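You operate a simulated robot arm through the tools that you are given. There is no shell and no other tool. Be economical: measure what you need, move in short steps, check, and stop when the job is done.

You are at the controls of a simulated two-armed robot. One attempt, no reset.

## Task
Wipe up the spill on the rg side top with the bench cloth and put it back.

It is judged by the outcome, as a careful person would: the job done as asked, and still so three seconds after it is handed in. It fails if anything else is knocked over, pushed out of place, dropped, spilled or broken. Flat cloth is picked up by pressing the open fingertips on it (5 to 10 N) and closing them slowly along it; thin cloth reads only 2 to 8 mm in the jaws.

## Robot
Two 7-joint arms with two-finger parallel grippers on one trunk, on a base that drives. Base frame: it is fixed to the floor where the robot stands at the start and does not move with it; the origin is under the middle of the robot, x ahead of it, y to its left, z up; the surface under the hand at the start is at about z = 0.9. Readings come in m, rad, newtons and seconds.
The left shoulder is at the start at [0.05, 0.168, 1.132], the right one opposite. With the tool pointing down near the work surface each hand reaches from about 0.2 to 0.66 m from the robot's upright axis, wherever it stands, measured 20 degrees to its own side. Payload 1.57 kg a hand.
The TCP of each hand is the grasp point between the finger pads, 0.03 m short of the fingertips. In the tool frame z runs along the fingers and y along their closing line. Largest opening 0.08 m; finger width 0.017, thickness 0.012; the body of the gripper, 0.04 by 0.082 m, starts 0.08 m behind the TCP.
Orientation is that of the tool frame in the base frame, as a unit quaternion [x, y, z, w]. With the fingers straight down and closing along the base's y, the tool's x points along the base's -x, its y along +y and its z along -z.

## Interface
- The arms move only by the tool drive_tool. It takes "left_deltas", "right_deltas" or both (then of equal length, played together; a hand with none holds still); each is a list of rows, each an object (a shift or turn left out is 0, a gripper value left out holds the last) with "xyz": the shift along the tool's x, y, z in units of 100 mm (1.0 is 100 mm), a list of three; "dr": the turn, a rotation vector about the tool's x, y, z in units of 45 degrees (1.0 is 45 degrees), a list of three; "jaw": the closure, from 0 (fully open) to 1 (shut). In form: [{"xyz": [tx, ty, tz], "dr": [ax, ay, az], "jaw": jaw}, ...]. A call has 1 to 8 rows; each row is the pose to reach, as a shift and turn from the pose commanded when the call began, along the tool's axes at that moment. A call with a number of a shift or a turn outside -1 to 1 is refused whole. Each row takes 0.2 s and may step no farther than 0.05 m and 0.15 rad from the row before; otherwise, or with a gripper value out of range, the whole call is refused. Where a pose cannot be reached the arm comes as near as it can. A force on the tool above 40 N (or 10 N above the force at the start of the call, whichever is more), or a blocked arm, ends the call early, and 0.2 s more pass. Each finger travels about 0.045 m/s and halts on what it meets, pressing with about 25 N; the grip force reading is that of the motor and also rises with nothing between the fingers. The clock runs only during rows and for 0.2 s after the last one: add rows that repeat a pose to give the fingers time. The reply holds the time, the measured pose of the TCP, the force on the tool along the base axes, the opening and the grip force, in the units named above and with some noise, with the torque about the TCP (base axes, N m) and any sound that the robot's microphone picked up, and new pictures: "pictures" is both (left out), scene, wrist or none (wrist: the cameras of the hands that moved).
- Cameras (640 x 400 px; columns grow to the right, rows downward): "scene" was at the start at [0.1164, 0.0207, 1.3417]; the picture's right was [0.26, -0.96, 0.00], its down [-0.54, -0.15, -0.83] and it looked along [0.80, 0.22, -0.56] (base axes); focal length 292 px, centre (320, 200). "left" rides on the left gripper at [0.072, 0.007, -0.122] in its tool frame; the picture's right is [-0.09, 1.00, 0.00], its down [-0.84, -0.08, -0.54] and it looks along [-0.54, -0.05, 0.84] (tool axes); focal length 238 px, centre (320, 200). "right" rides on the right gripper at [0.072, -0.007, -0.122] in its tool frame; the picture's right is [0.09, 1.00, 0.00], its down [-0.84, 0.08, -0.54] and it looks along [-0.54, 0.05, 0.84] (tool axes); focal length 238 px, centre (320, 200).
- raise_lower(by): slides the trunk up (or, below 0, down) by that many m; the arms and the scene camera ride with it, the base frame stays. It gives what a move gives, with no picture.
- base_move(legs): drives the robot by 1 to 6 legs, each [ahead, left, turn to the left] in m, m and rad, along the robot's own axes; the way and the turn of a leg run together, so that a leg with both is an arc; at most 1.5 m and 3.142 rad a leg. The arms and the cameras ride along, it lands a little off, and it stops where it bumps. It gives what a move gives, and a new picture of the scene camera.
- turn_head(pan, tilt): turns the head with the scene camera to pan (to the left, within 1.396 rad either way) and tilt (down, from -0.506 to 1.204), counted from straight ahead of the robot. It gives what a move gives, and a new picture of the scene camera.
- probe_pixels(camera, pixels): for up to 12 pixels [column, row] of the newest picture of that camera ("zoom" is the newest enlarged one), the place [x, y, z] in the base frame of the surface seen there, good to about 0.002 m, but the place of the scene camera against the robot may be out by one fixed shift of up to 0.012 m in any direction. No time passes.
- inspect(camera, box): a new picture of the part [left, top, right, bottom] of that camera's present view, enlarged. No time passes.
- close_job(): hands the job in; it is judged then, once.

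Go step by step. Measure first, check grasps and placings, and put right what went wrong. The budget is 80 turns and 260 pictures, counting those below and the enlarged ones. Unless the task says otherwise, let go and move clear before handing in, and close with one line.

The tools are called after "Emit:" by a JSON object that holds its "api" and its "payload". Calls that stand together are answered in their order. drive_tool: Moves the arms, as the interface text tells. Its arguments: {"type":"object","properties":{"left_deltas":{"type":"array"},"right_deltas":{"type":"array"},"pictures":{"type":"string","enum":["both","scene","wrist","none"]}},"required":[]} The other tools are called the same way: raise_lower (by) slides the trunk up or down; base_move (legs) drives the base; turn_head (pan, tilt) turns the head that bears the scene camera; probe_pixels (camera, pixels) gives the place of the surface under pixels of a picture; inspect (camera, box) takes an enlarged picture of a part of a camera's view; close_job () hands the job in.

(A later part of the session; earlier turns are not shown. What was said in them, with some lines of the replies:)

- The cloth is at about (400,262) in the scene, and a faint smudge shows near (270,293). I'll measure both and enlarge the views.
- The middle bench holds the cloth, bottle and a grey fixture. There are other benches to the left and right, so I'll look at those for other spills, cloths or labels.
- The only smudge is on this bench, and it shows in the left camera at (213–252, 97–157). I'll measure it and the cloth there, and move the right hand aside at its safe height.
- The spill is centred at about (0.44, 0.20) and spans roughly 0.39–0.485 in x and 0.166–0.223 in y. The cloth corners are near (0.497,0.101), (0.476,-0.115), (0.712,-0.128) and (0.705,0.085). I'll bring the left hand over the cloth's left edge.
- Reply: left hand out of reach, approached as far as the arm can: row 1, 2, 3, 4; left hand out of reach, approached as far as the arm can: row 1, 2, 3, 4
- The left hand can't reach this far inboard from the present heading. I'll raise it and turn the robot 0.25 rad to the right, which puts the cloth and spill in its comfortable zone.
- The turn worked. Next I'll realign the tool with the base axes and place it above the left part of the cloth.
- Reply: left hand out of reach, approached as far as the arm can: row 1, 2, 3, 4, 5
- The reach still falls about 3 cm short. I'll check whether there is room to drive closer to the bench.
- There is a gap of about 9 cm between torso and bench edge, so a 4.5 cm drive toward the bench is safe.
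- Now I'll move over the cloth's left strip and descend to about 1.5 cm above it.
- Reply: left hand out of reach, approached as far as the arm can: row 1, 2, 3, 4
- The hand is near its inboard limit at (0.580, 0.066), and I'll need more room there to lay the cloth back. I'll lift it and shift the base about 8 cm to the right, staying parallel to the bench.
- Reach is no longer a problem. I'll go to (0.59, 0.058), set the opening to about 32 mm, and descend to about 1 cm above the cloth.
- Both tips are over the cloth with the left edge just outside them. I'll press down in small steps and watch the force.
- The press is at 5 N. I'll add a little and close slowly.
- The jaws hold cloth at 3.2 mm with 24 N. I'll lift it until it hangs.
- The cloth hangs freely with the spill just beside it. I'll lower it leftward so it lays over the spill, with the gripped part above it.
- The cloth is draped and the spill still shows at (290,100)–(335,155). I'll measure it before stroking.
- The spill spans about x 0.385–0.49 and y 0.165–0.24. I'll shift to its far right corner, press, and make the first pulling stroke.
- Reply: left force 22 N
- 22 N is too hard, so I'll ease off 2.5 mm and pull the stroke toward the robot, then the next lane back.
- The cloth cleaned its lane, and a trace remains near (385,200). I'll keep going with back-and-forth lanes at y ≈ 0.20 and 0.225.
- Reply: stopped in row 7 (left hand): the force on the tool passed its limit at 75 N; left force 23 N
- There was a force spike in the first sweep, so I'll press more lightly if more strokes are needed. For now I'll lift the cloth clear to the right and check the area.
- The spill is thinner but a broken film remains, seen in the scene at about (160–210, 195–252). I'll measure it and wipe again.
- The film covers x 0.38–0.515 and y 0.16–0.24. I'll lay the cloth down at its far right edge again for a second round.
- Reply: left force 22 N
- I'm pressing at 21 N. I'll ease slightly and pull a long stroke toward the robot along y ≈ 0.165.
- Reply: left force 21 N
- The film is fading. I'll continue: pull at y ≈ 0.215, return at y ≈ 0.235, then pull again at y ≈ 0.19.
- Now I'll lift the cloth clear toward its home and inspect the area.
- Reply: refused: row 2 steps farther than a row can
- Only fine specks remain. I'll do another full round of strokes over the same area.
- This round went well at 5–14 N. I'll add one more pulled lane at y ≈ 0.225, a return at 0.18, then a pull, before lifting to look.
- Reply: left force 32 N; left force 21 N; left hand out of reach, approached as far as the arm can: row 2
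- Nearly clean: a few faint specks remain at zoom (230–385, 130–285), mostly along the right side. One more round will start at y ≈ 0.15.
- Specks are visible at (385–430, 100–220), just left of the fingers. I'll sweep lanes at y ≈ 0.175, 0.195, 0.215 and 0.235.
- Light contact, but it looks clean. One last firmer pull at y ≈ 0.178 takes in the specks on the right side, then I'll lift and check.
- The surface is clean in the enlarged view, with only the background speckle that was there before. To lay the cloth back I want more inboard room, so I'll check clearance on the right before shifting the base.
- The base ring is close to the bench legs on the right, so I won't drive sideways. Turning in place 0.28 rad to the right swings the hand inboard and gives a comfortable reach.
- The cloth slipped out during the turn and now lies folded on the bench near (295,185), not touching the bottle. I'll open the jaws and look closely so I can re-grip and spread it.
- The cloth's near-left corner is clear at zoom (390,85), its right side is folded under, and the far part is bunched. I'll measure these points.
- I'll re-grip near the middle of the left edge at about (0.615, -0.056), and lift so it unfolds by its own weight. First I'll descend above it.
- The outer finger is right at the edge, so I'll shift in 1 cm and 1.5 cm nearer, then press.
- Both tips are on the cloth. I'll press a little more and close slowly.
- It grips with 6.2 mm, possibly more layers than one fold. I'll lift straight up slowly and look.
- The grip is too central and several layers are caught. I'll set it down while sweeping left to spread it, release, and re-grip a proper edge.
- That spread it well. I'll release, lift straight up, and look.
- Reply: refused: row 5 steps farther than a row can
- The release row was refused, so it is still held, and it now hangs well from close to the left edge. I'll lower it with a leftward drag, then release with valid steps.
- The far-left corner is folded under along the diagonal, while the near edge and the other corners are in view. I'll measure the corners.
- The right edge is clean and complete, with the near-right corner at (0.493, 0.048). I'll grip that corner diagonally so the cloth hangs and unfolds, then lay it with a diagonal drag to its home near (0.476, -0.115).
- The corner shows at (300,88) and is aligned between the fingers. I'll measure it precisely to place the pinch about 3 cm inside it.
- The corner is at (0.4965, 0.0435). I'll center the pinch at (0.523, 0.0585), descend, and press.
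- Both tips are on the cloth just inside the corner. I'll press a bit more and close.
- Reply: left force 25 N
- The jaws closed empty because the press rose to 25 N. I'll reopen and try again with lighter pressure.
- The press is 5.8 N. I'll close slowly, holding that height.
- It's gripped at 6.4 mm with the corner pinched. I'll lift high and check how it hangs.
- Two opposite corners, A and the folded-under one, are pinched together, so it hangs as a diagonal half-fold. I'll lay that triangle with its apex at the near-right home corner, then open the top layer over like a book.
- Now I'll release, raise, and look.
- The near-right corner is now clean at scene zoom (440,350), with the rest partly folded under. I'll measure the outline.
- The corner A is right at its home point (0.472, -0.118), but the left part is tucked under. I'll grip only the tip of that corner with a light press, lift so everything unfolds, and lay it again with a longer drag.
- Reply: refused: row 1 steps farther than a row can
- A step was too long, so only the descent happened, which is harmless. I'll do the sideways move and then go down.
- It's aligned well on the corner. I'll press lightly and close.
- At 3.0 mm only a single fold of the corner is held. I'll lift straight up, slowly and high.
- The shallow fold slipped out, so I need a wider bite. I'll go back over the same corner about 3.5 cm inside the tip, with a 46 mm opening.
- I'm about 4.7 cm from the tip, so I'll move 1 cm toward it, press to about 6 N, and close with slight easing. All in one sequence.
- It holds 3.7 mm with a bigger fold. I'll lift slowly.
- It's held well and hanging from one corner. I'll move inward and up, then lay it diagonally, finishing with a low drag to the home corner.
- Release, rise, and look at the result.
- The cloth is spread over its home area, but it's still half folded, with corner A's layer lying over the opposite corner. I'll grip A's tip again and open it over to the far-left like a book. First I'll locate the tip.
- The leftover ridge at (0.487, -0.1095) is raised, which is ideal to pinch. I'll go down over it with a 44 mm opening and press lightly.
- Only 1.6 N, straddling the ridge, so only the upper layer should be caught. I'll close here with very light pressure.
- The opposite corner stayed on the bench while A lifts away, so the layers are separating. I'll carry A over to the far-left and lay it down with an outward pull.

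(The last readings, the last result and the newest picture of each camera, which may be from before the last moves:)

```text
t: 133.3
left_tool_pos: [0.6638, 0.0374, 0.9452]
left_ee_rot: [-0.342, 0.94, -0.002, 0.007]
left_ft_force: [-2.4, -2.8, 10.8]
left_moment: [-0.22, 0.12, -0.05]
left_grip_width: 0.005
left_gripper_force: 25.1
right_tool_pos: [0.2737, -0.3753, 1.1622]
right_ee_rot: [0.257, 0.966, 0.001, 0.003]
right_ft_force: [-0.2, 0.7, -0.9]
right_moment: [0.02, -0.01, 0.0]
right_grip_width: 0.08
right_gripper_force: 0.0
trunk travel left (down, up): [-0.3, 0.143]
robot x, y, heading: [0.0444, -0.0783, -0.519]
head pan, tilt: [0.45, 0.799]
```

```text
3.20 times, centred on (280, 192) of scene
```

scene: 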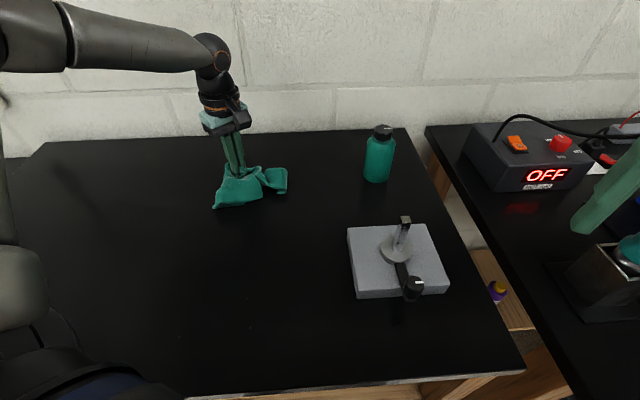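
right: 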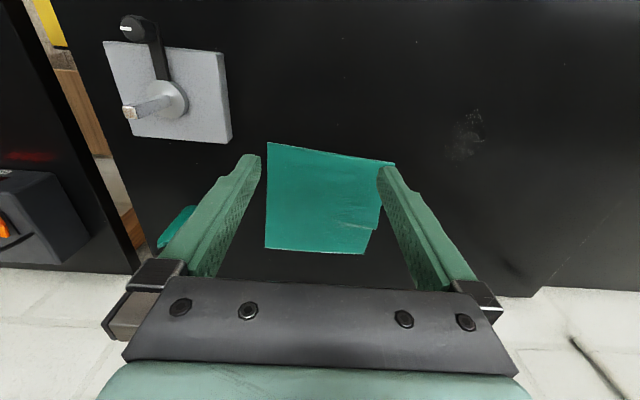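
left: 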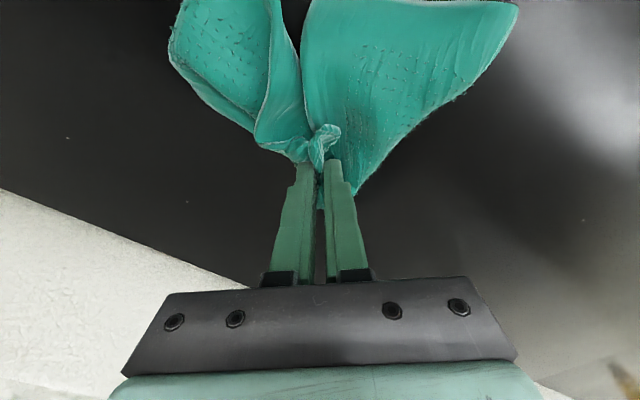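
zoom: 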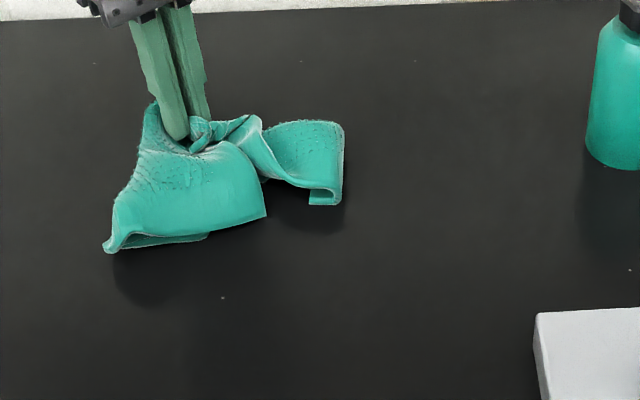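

The whole cloth followed, but corner C has come free of A. I'll lift high so it hangs fully open from A, then lay it again toward the near-right home corner with a longer drag.

Emit:
{"api": "drive_tool", "payload": {"left_deltas": [{"xyz": [0, 0, -0.25]}, {"xyz": [0, 0, -0.5]}, {"xyz": [0, 0, -0.75]}, {"xyz": [0, 0, -1.0]}], "pictures": "none"}}

Emit:
{"api": "drive_tool", "payload": {"left_deltas": [{"xyz": [0, 0, -0.3]}, {"xyz": [0, 0, -0.6]}, {"xyz": [0, 0, -0.9]}, {"xyz": [0, 0, -1.0]}, {"xyz": [0, 0, -1.0]}]}}

Emit:
{"api": "drive_tool", "payload": {"left_deltas": [{"xyz": [0, 0, -0.3]}, {"xyz": [0, 0, -0.6]}, {"xyz": [0, 0, -0.6]}], "pictures": "none"}}

Emit:
{"api": "inspect", "payload": {"camera": "scene", "box": [140, 50, 380, 200]}}

```text
t: 134.3
left_tool_pos: [0.662, 0.0389, 1.0469]
left_ee_rot: [-0.342, 0.94, -0.001, 0.007]
left_ft_force: [-0.3, 0.2, -0.1]
left_moment: [-0.02, -0.02, -0.03]
left_grip_width: 0.0048
left_gripper_force: 25.0
right_tool_pos: [0.2746, -0.3752, 1.1631]
right_ee_rot: [0.257, 0.966, 0.001, 0.003]
right_ft_force: [-0.7, 0.5, 0.2]
right_moment: [0.04, -0.08, 0.01]
right_grip_width: 0.0797
right_gripper_force: 0.0
trunk travel left (down, up): [-0.3, 0.143]
robot x, y, heading: [0.0454, -0.0799, -0.521]
head pan, tilt: [0.45, 0.799]
```

```text
t: 135.5
left_tool_pos: [0.66, 0.0379, 1.1472]
left_ee_rot: [-0.341, 0.94, -0.001, 0.007]
left_ft_force: [0.4, -0.3, -0.1]
left_moment: [0.03, 0.03, 0.0]
left_grip_width: 0.0049
left_gripper_force: 25.2
right_tool_pos: [0.2733, -0.3755, 1.1634]
right_ee_rot: [0.257, 0.966, 0.001, 0.003]
right_ft_force: [-0.1, -0.6, -0.4]
right_moment: [0.0, -0.03, -0.01]
right_grip_width: 0.0801
right_gripper_force: 0.1
trunk travel left (down, up): [-0.3, 0.143]
robot x, y, heading: [0.047, -0.0836, -0.521]
head pan, tilt: [0.45, 0.799]
```

scene: 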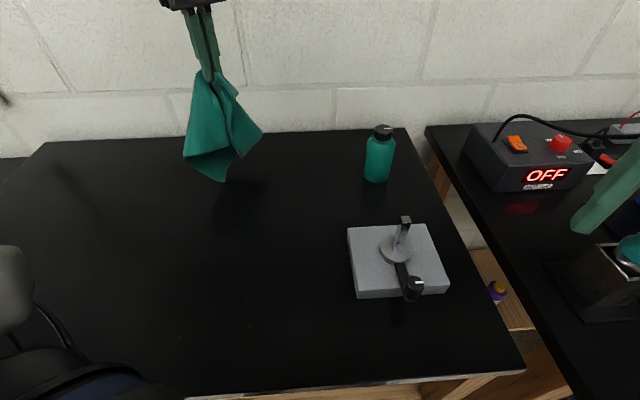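
left: 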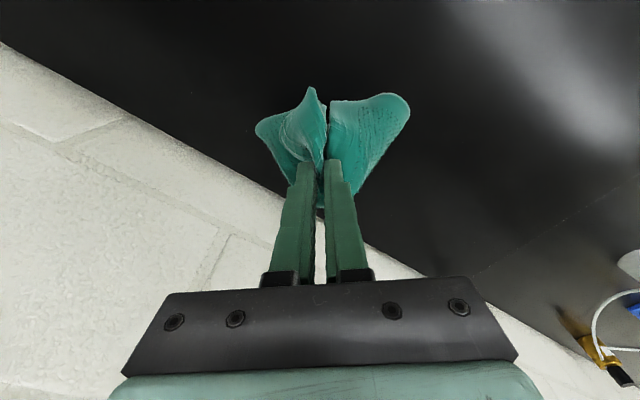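

```text
t: 136.3
left_tool_pos: [0.658, 0.0364, 1.208]
left_ee_rot: [-0.343, 0.939, -0.001, 0.007]
left_ft_force: [0.2, 0.0, -0.3]
left_moment: [-0.02, -0.01, -0.02]
left_grip_width: 0.0047
left_gripper_force: 25.1
right_tool_pos: [0.2736, -0.3759, 1.1618]
right_ee_rot: [0.258, 0.966, 0.001, 0.003]
right_ft_force: [-0.3, 0.0, 0.8]
right_moment: [0.01, 0.0, -0.03]
right_grip_width: 0.0799
right_gripper_force: 0.1
trunk travel left (down, up): [-0.3, 0.143]
robot x, y, heading: [0.0435, -0.0783, -0.521]
head pan, tilt: [0.45, 0.799]
```

```text
2.67 times, centred on (260, 125) of scene
```

zoom: 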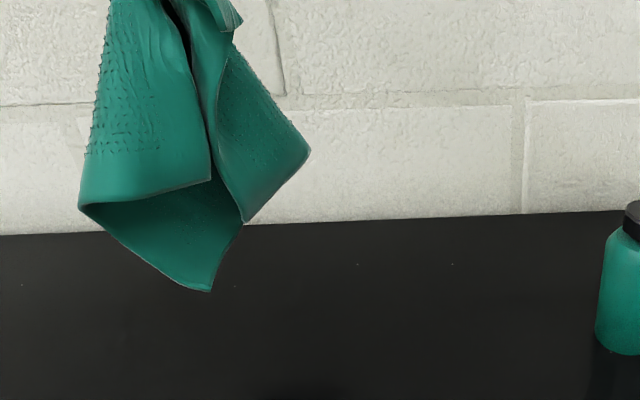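

It now hangs fully open as a single diamond with the opposite corner at the bottom. I'll lay it down slowly from the far-left toward the near-right home corner.

Emit:
{"api": "drive_tool", "payload": {"left_deltas": [{"xyz": [-0.15, 0, 0.1]}, {"xyz": [-0.3, 0, 0.3]}, {"xyz": [-0.3, 0, 0.55]}, {"xyz": [-0.2, 0, 0.8]}, {"xyz": [-0.05, 0, 1.0]}], "pictures": "scene"}}

Emit:
{"api": "drive_tool", "payload": {"left_deltas": [{"xyz": [0.25, 0, 0.2]}, {"xyz": [0.5, 0, 0.4]}, {"xyz": [0.75, 0, 0.6]}, {"xyz": [1.0, 0, 0.8]}], "pictures": "scene"}}

```text
t: 137.5
left_tool_pos: [0.6633, 0.039, 1.1052]
left_ee_rot: [-0.342, 0.94, -0.001, 0.006]
left_ft_force: [0.0, 0.1, -1.2]
left_moment: [-0.04, 0.01, -0.06]
left_grip_width: 0.0045
left_gripper_force: 25.2
right_tool_pos: [0.2732, -0.3748, 1.1635]
right_ee_rot: [0.257, 0.966, 0.002, 0.003]
right_ft_force: [0.0, -0.6, -0.2]
right_moment: [-0.01, 0.01, 0.01]
right_grip_width: 0.0801
right_gripper_force: 0.1
trunk travel left (down, up): [-0.3, 0.143]
robot x, y, heading: [0.0441, -0.0802, -0.518]
head pan, tilt: [0.45, 0.799]
```

scene: 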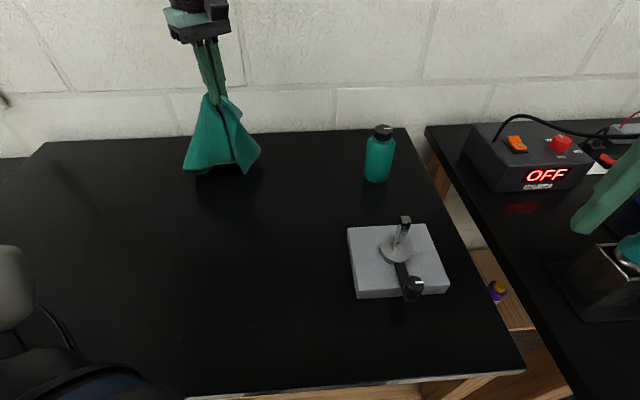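

```text
t: 138.5
left_tool_pos: [0.5842, -0.0268, 1.0207]
left_ee_rot: [-0.342, 0.94, -0.001, 0.007]
left_ft_force: [0.5, 0.5, -0.2]
left_moment: [0.01, -0.04, -0.04]
left_grip_width: 0.0049
left_gripper_force: 24.5
right_tool_pos: [0.2736, -0.3749, 1.1625]
right_ee_rot: [0.257, 0.966, 0.001, 0.003]
right_ft_force: [-0.7, 0.2, 0.6]
right_moment: [0.02, 0.02, 0.01]
right_grip_width: 0.0799
right_gripper_force: 0.0
trunk travel left (down, up): [-0.3, 0.143]
robot x, y, heading: [0.0486, -0.078, -0.523]
head pan, tilt: [0.45, 0.799]
```

scene: 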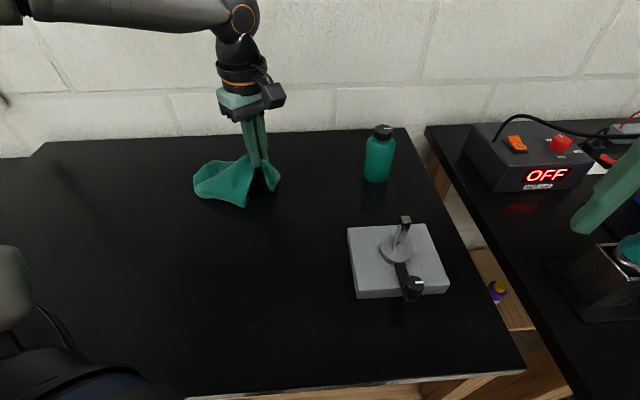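

It is laying out well. I'll continue the low drag to the home corner, then release and rise.

Emit:
{"api": "drive_tool", "payload": {"left_deltas": [{"xyz": [0.2, 0, 0.25]}, {"xyz": [0.4, 0, 0.5]}, {"xyz": [0.6, 0, 0.7]}, {"xyz": [0.8, 0, 0.78]}, {"xyz": [1.0, 0, 0.79]}], "pictures": "none"}}

Emit:
{"api": "drive_tool", "payload": {"left_deltas": [{"xyz": [0.2, 0, 0.01]}, {"xyz": [0.25, 0, 0.015]}, {"xyz": [0.25, 0, 0.015], "jaw": 0.85}, {"xyz": [0.25, 0, 0.015], "jaw": 0.65}, {"xyz": [0.25, 0, -0.1], "jaw": 0.5}, {"xyz": [0.25, 0, -0.5]}, {"xyz": [0.25, 0, -0.95]}], "pictures": "none"}}

Emit:
{"api": "drive_tool", "payload": {"left_deltas": [{"xyz": [0, 0, -0.45]}, {"xyz": [0, 0.25, -0.8]}, {"xyz": [0, 0.6, -1.0]}, {"xyz": [0, 0.6, -1.0]}]}}

Emit:
{"api": "inspect", "payload": {"camera": "scene", "box": [180, 130, 380, 255]}}

Emit:
{"api": "inspect", "payload": {"camera": "left", "box": [120, 60, 440, 260]}}

```text
t: 139.7
left_tool_pos: [0.5119, -0.0892, 0.9407]
left_ee_rot: [-0.342, 0.94, -0.001, 0.008]
left_ft_force: [0.0, 0.4, 0.3]
left_moment: [0.02, -0.02, -0.01]
left_grip_width: 0.0047
left_gripper_force: 25.2
right_tool_pos: [0.2732, -0.3763, 1.1627]
right_ee_rot: [0.257, 0.966, 0.001, 0.003]
right_ft_force: [0.0, 0.6, 0.5]
right_moment: [-0.03, 0.01, 0.0]
right_grip_width: 0.08
right_gripper_force: 0.0
trunk travel left (down, up): [-0.3, 0.143]
robot x, y, heading: [0.0444, -0.0797, -0.52]
head pan, tilt: [0.45, 0.799]
```

```text
t: 141.3
left_tool_pos: [0.4902, -0.1055, 1.0377]
left_ee_rot: [-0.343, 0.939, -0.001, 0.007]
left_ft_force: [0.4, -0.3, -0.1]
left_moment: [0.0, 0.02, 0.02]
left_grip_width: 0.0397
left_gripper_force: 0.1
right_tool_pos: [0.2735, -0.3758, 1.1622]
right_ee_rot: [0.256, 0.967, 0.002, 0.003]
right_ft_force: [0.0, -0.3, 0.1]
right_moment: [-0.05, 0.0, 0.02]
right_grip_width: 0.0801
right_gripper_force: 0.0
trunk travel left (down, up): [-0.3, 0.143]
robot x, y, heading: [0.0464, -0.0801, -0.521]
head pan, tilt: [0.45, 0.799]
```

```text
t: 142.3
left_tool_pos: [0.4522, -0.0586, 1.1396]
left_ee_rot: [-0.342, 0.94, -0.001, 0.007]
left_ft_force: [-0.6, 0.6, 0.0]
left_moment: [-0.02, 0.01, 0.02]
left_grip_width: 0.04
left_gripper_force: 0.1
right_tool_pos: [0.2738, -0.3758, 1.1632]
right_ee_rot: [0.257, 0.966, 0.001, 0.003]
right_ft_force: [-0.1, -0.2, -0.1]
right_moment: [-0.02, 0.04, 0.01]
right_grip_width: 0.0801
right_gripper_force: 0.0
trunk travel left (down, up): [-0.3, 0.143]
robot x, y, heading: [0.0475, -0.0779, -0.519]
head pan, tilt: [0.45, 0.799]
```

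scene: 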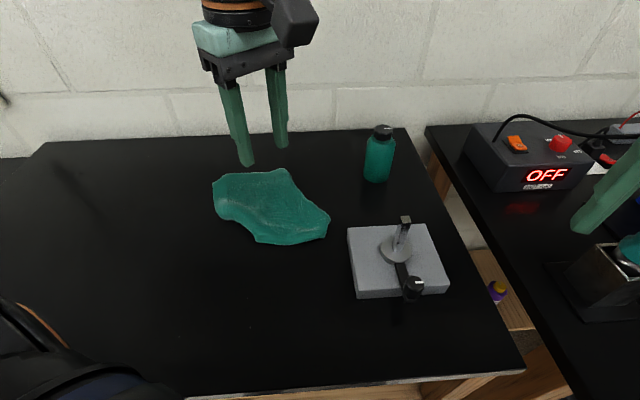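
left: 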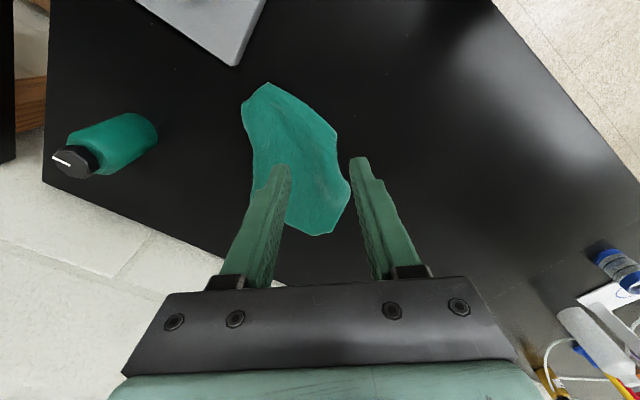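

```text
3.20 times, centred on (280, 192) of scene
```

zoom: 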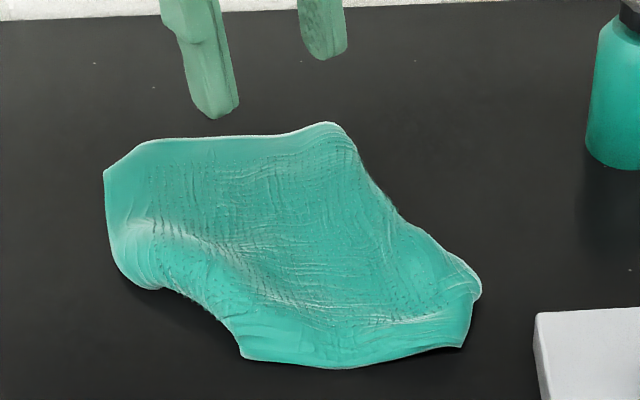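

```text
2.00 times, centred on (280, 160) of left
```

zoom: 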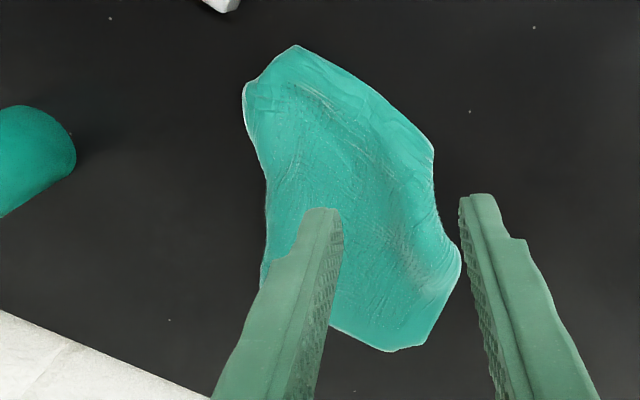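

The cloth is now largely open, with its diagonal lying from the near-right corner to the far-left one. I'll measure its outline against home and recheck the wiped area.

Emit:
{"api": "probe_pixels", "payload": {"camera": "left", "pixels": [[266, 84], [300, 100], [335, 135], [348, 185], [328, 232], [285, 222], [251, 198], [252, 140], [243, 105], [300, 160]]}}

Emit:
{"api": "inspect", "payload": {"camera": "scene", "box": [20, 150, 260, 300]}}

```text
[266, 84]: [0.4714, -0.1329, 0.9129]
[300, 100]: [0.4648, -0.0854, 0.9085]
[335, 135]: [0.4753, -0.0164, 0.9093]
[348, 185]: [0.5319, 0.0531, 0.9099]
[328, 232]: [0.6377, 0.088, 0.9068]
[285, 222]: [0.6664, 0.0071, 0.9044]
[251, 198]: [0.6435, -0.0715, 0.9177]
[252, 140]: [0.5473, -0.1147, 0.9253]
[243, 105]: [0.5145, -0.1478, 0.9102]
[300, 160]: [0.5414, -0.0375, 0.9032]
```

```text
2.67 times, centred on (140, 225) of scene
```

zoom: 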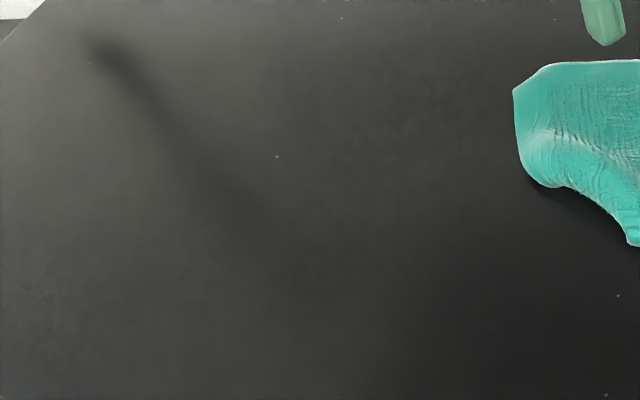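

The footprint is centred near (0.565, -0.03), versus home at (0.598, -0.014), and the wiped area is clean. I'll pull the far-left corner, now at (0.638, 0.088), outward to recentre and flatten it.

Emit:
{"api": "drive_tool", "payload": {"left_deltas": [{"xyz": [-0.3, -0.04, 0], "jaw": 0.42}, {"xyz": [-0.65, -0.08, 0.1]}, {"xyz": [-1.0, -0.12, 0.2]}], "pictures": "none"}}

Emit:
{"api": "drive_tool", "payload": {"left_deltas": [{"xyz": [-0.35, -0.04, 0.2]}, {"xyz": [-0.7, -0.08, 0.4]}, {"xyz": [-0.96, -0.13, 0.6]}, {"xyz": [-0.96, -0.13, 0.9]}], "pictures": "none"}}

Emit:
{"api": "drive_tool", "payload": {"left_deltas": [{"xyz": [0, 0, 0.4]}, {"xyz": [0, 0, 0.75]}, {"xyz": [0, 0, 0.9]}, {"xyz": [0, 0, 0.925]}, {"xyz": [0, 0, 0.925]}], "pictures": "wrist"}}

```text
t: 143.1
left_tool_pos: [0.5378, -0.0033, 1.121]
left_ee_rot: [-0.341, 0.94, -0.001, 0.007]
left_ft_force: [-0.7, -0.1, 0.3]
left_moment: [0.03, 0.01, 0.02]
left_grip_width: 0.0461
left_gripper_force: 0.2
right_tool_pos: [0.273, -0.3755, 1.1624]
right_ee_rot: [0.257, 0.966, 0.001, 0.003]
right_ft_force: [-0.9, 0.6, 0.5]
right_moment: [0.01, -0.02, 0.03]
right_grip_width: 0.0803
right_gripper_force: 0.1
trunk travel left (down, up): [-0.3, 0.143]
robot x, y, heading: [0.048, -0.0837, -0.522]
head pan, tilt: [0.45, 0.799]
```

```text
t: 144.1
left_tool_pos: [0.6228, 0.05, 1.0318]
left_ee_rot: [-0.343, 0.939, -0.001, 0.007]
left_ft_force: [-0.2, -0.1, -0.5]
left_moment: [-0.01, 0.0, -0.02]
left_grip_width: 0.0466
left_gripper_force: 0.0
right_tool_pos: [0.2731, -0.3759, 1.1616]
right_ee_rot: [0.257, 0.966, 0.001, 0.003]
right_ft_force: [0.2, -0.2, -0.4]
right_moment: [0.02, -0.01, 0.01]
right_grip_width: 0.0801
right_gripper_force: 0.0
trunk travel left (down, up): [-0.3, 0.143]
robot x, y, heading: [0.0431, -0.0809, -0.517]
head pan, tilt: [0.45, 0.799]
```

```text
t: 145.3
left_tool_pos: [0.6188, 0.0489, 0.9391]
left_ee_rot: [-0.342, 0.94, -0.002, 0.008]
left_ft_force: [0.1, 0.5, -0.2]
left_moment: [0.0, 0.0, -0.01]
left_grip_width: 0.0465
left_gripper_force: 0.0
right_tool_pos: [0.2735, -0.3756, 1.1633]
right_ee_rot: [0.258, 0.966, 0.001, 0.003]
right_ft_force: [-1.0, 0.2, -0.1]
right_moment: [0.0, 0.0, 0.01]
right_grip_width: 0.0799
right_gripper_force: 0.0
trunk travel left (down, up): [-0.3, 0.143]
robot x, y, heading: [0.0449, -0.0788, -0.521]
head pan, tilt: [0.45, 0.799]
```

left: 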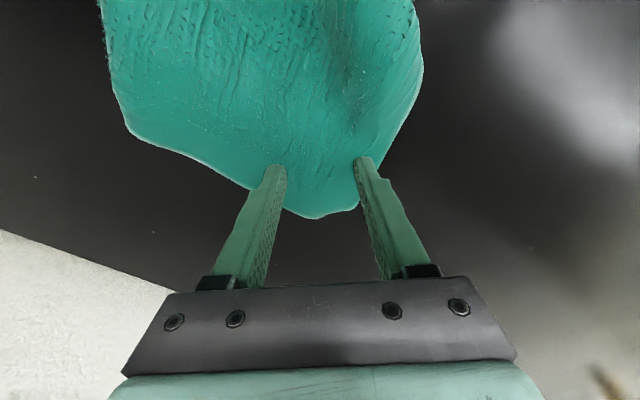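

The corner tip sits neatly between the fingers at (320,215). I'll move in 8 mm, press, and close.

Emit:
{"api": "drive_tool", "payload": {"left_deltas": [{"xyz": [0.08, 0, 0.0]}, {"xyz": [0.08, 0, 0.03]}, {"xyz": [0.08, 0, 0.05]}, {"xyz": [0.08, 0, 0.05]}], "pictures": "none"}}

Emit:
{"api": "drive_tool", "payload": {"left_deltas": [{"xyz": [0, 0, 0.0], "jaw": 0.5}, {"xyz": [0, 0, 0.0], "jaw": 0.59}, {"xyz": [0, 0, 0.0], "jaw": 0.68}, {"xyz": [0, 0, -0.002], "jaw": 0.76}, {"xyz": [0, 0, -0.004], "jaw": 0.84}, {"xyz": [0, 0, -0.006], "jaw": 0.92}, {"xyz": [0, 0, -0.006], "jaw": 1.0}, {"xyz": [0, 0, -0.006], "jaw": 1.0}], "pictures": "wrist"}}

```text
t: 146.3
left_tool_pos: [0.6142, 0.0442, 0.9329]
left_ee_rot: [-0.342, 0.94, -0.002, 0.007]
left_ft_force: [-2.8, 0.7, 4.9]
left_moment: [0.03, 0.08, 0.0]
left_grip_width: 0.0463
left_gripper_force: 0.1
right_tool_pos: [0.2734, -0.3751, 1.1628]
right_ee_rot: [0.257, 0.966, 0.001, 0.004]
right_ft_force: [0.1, 0.6, -0.2]
right_moment: [-0.01, 0.02, -0.02]
right_grip_width: 0.0803
right_gripper_force: 0.0
trunk travel left (down, up): [-0.3, 0.143]
robot x, y, heading: [0.0473, -0.0778, -0.52]
head pan, tilt: [0.45, 0.799]
```

```text
t: 148.1
left_tool_pos: [0.615, 0.0426, 0.9333]
left_ee_rot: [-0.342, 0.94, -0.001, 0.009]
left_ft_force: [0.3, 1.8, 12.3]
left_moment: [0.04, -0.01, -0.01]
left_grip_width: 0.0002
left_gripper_force: 21.1
right_tool_pos: [0.2741, -0.3757, 1.1626]
right_ee_rot: [0.256, 0.967, 0.001, 0.002]
right_ft_force: [0.1, 0.2, -0.2]
right_moment: [0.02, 0.01, 0.04]
right_grip_width: 0.0796
right_gripper_force: 0.1
trunk travel left (down, up): [-0.3, 0.143]
robot x, y, heading: [0.0472, -0.0812, -0.522]
head pan, tilt: [0.45, 0.799]
```

left: 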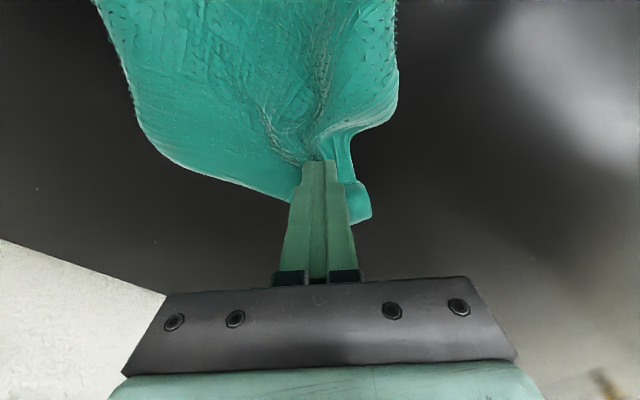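

The jaws closed empty, so I'll open them while pressing to undo the bunch, slide the corner outward by fingertip friction, then rise and look.

Emit:
{"api": "drive_tool", "payload": {"left_deltas": [{"xyz": [0, 0, 0], "jaw": 0.7}, {"xyz": [0, 0, 0.005], "jaw": 0.42}, {"xyz": [0, 0, 0.005], "jaw": 0.42}, {"xyz": [-0.09, -0.07, 0.015]}, {"xyz": [-0.18, -0.15, 0.015]}, {"xyz": [-0.27, -0.22, 0.015]}, {"xyz": [-0.36, -0.28, 0.015]}, {"xyz": [-0.36, -0.28, -0.3]}], "pictures": "none"}}

Emit:
{"api": "drive_tool", "payload": {"left_deltas": [{"xyz": [0, 0, -0.45]}, {"xyz": [0.3, 0, -0.8]}, {"xyz": [0.7, 0, -1.0]}, {"xyz": [1.0, 0.2, -1.0]}], "pictures": "none"}}

Emit:
{"api": "drive_tool", "payload": {"left_deltas": [{"xyz": [0.3, 0.2, -0.3]}, {"xyz": [0.6, 0.5, -0.5]}, {"xyz": [0.9, 0.8, -0.6]}, {"xyz": [0.9, 0.8, -0.6]}]}}

Emit:
{"api": "inspect", "payload": {"camera": "scene", "box": [180, 130, 380, 255]}}

```text
t: 149.9
left_tool_pos: [0.6601, 0.0462, 0.9652]
left_ee_rot: [-0.342, 0.94, 0.0, 0.007]
left_ft_force: [0.1, 0.1, -0.5]
left_moment: [0.04, 0.0, 0.02]
left_grip_width: 0.0464
left_gripper_force: 0.1
right_tool_pos: [0.2732, -0.3757, 1.1624]
right_ee_rot: [0.258, 0.966, 0.001, 0.003]
right_ft_force: [-0.1, -0.5, -0.4]
right_moment: [-0.02, 0.0, -0.01]
right_grip_width: 0.0799
right_gripper_force: 0.0
trunk travel left (down, up): [-0.3, 0.143]
robot x, y, heading: [0.0456, -0.0788, -0.522]
head pan, tilt: [0.45, 0.799]
```

```text
t: 150.9
left_tool_pos: [0.5676, -0.0035, 1.0625]
left_ee_rot: [-0.342, 0.94, -0.001, 0.007]
left_ft_force: [0.0, 0.7, 0.4]
left_moment: [0.06, 0.03, 0.0]
left_grip_width: 0.0464
left_gripper_force: 0.0
right_tool_pos: [0.2732, -0.3758, 1.1622]
right_ee_rot: [0.258, 0.966, 0.001, 0.004]
right_ft_force: [0.3, 0.0, -1.8]
right_moment: [-0.01, -0.01, -0.02]
right_grip_width: 0.0797
right_gripper_force: 0.0
trunk travel left (down, up): [-0.3, 0.143]
robot x, y, heading: [0.0466, -0.0828, -0.523]
head pan, tilt: [0.45, 0.799]
```

```text
t: 151.9
left_tool_pos: [0.4457, 0.0014, 1.1228]
left_ee_rot: [-0.342, 0.94, -0.001, 0.006]
left_ft_force: [0.3, 0.9, 0.0]
left_moment: [0.03, -0.01, -0.04]
left_grip_width: 0.0464
left_gripper_force: 0.1
right_tool_pos: [0.2728, -0.376, 1.1628]
right_ee_rot: [0.258, 0.966, 0.002, 0.003]
right_ft_force: [0.6, -0.5, -0.2]
right_moment: [0.04, 0.03, -0.02]
right_grip_width: 0.0802
right_gripper_force: 0.1
trunk travel left (down, up): [-0.3, 0.143]
robot x, y, heading: [0.046, -0.0792, -0.519]
head pan, tilt: [0.45, 0.799]
```

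scene: 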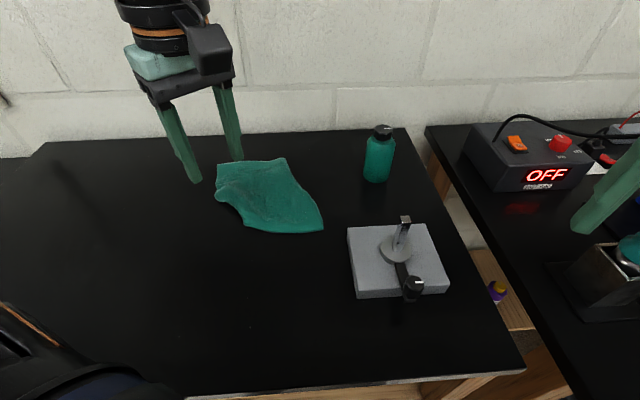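
left: 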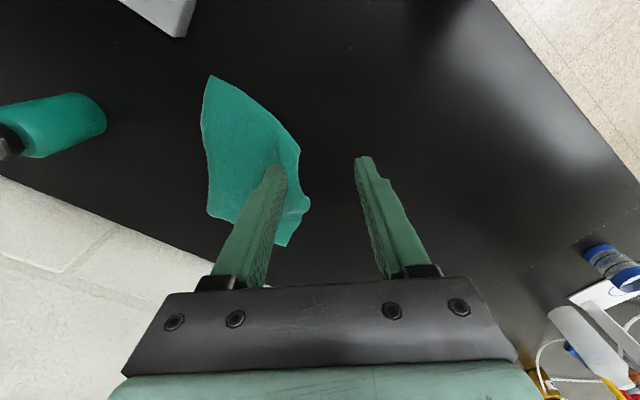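

```text
3.20 times, centred on (280, 192) of scene
```

zoom: 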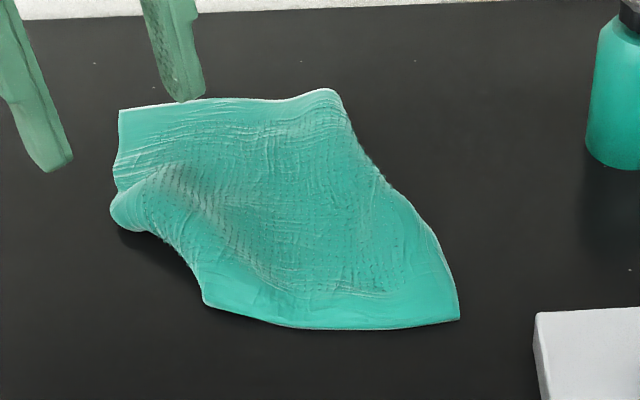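

The cloth slid back to centre over its home spot and lies mostly flat. The wiped area is clean, the bottle and fixture look undisturbed, and the hand is open and clear. I'll hand the job in.

Emit:
{"api": "close_job", "payload": {}}

```text
The job is handed in.
```

I wiped up the spill; the last enlarged view shows no trace of it. The cloth is back on its original spot, but it isn't as flat as before: it's creased, with two corners partly tucked under. It also slipped from the gripper once on the way back, landed on the bench, and had to be laid out again. The bottle and grey fixture look undisturbed in the last pictures.
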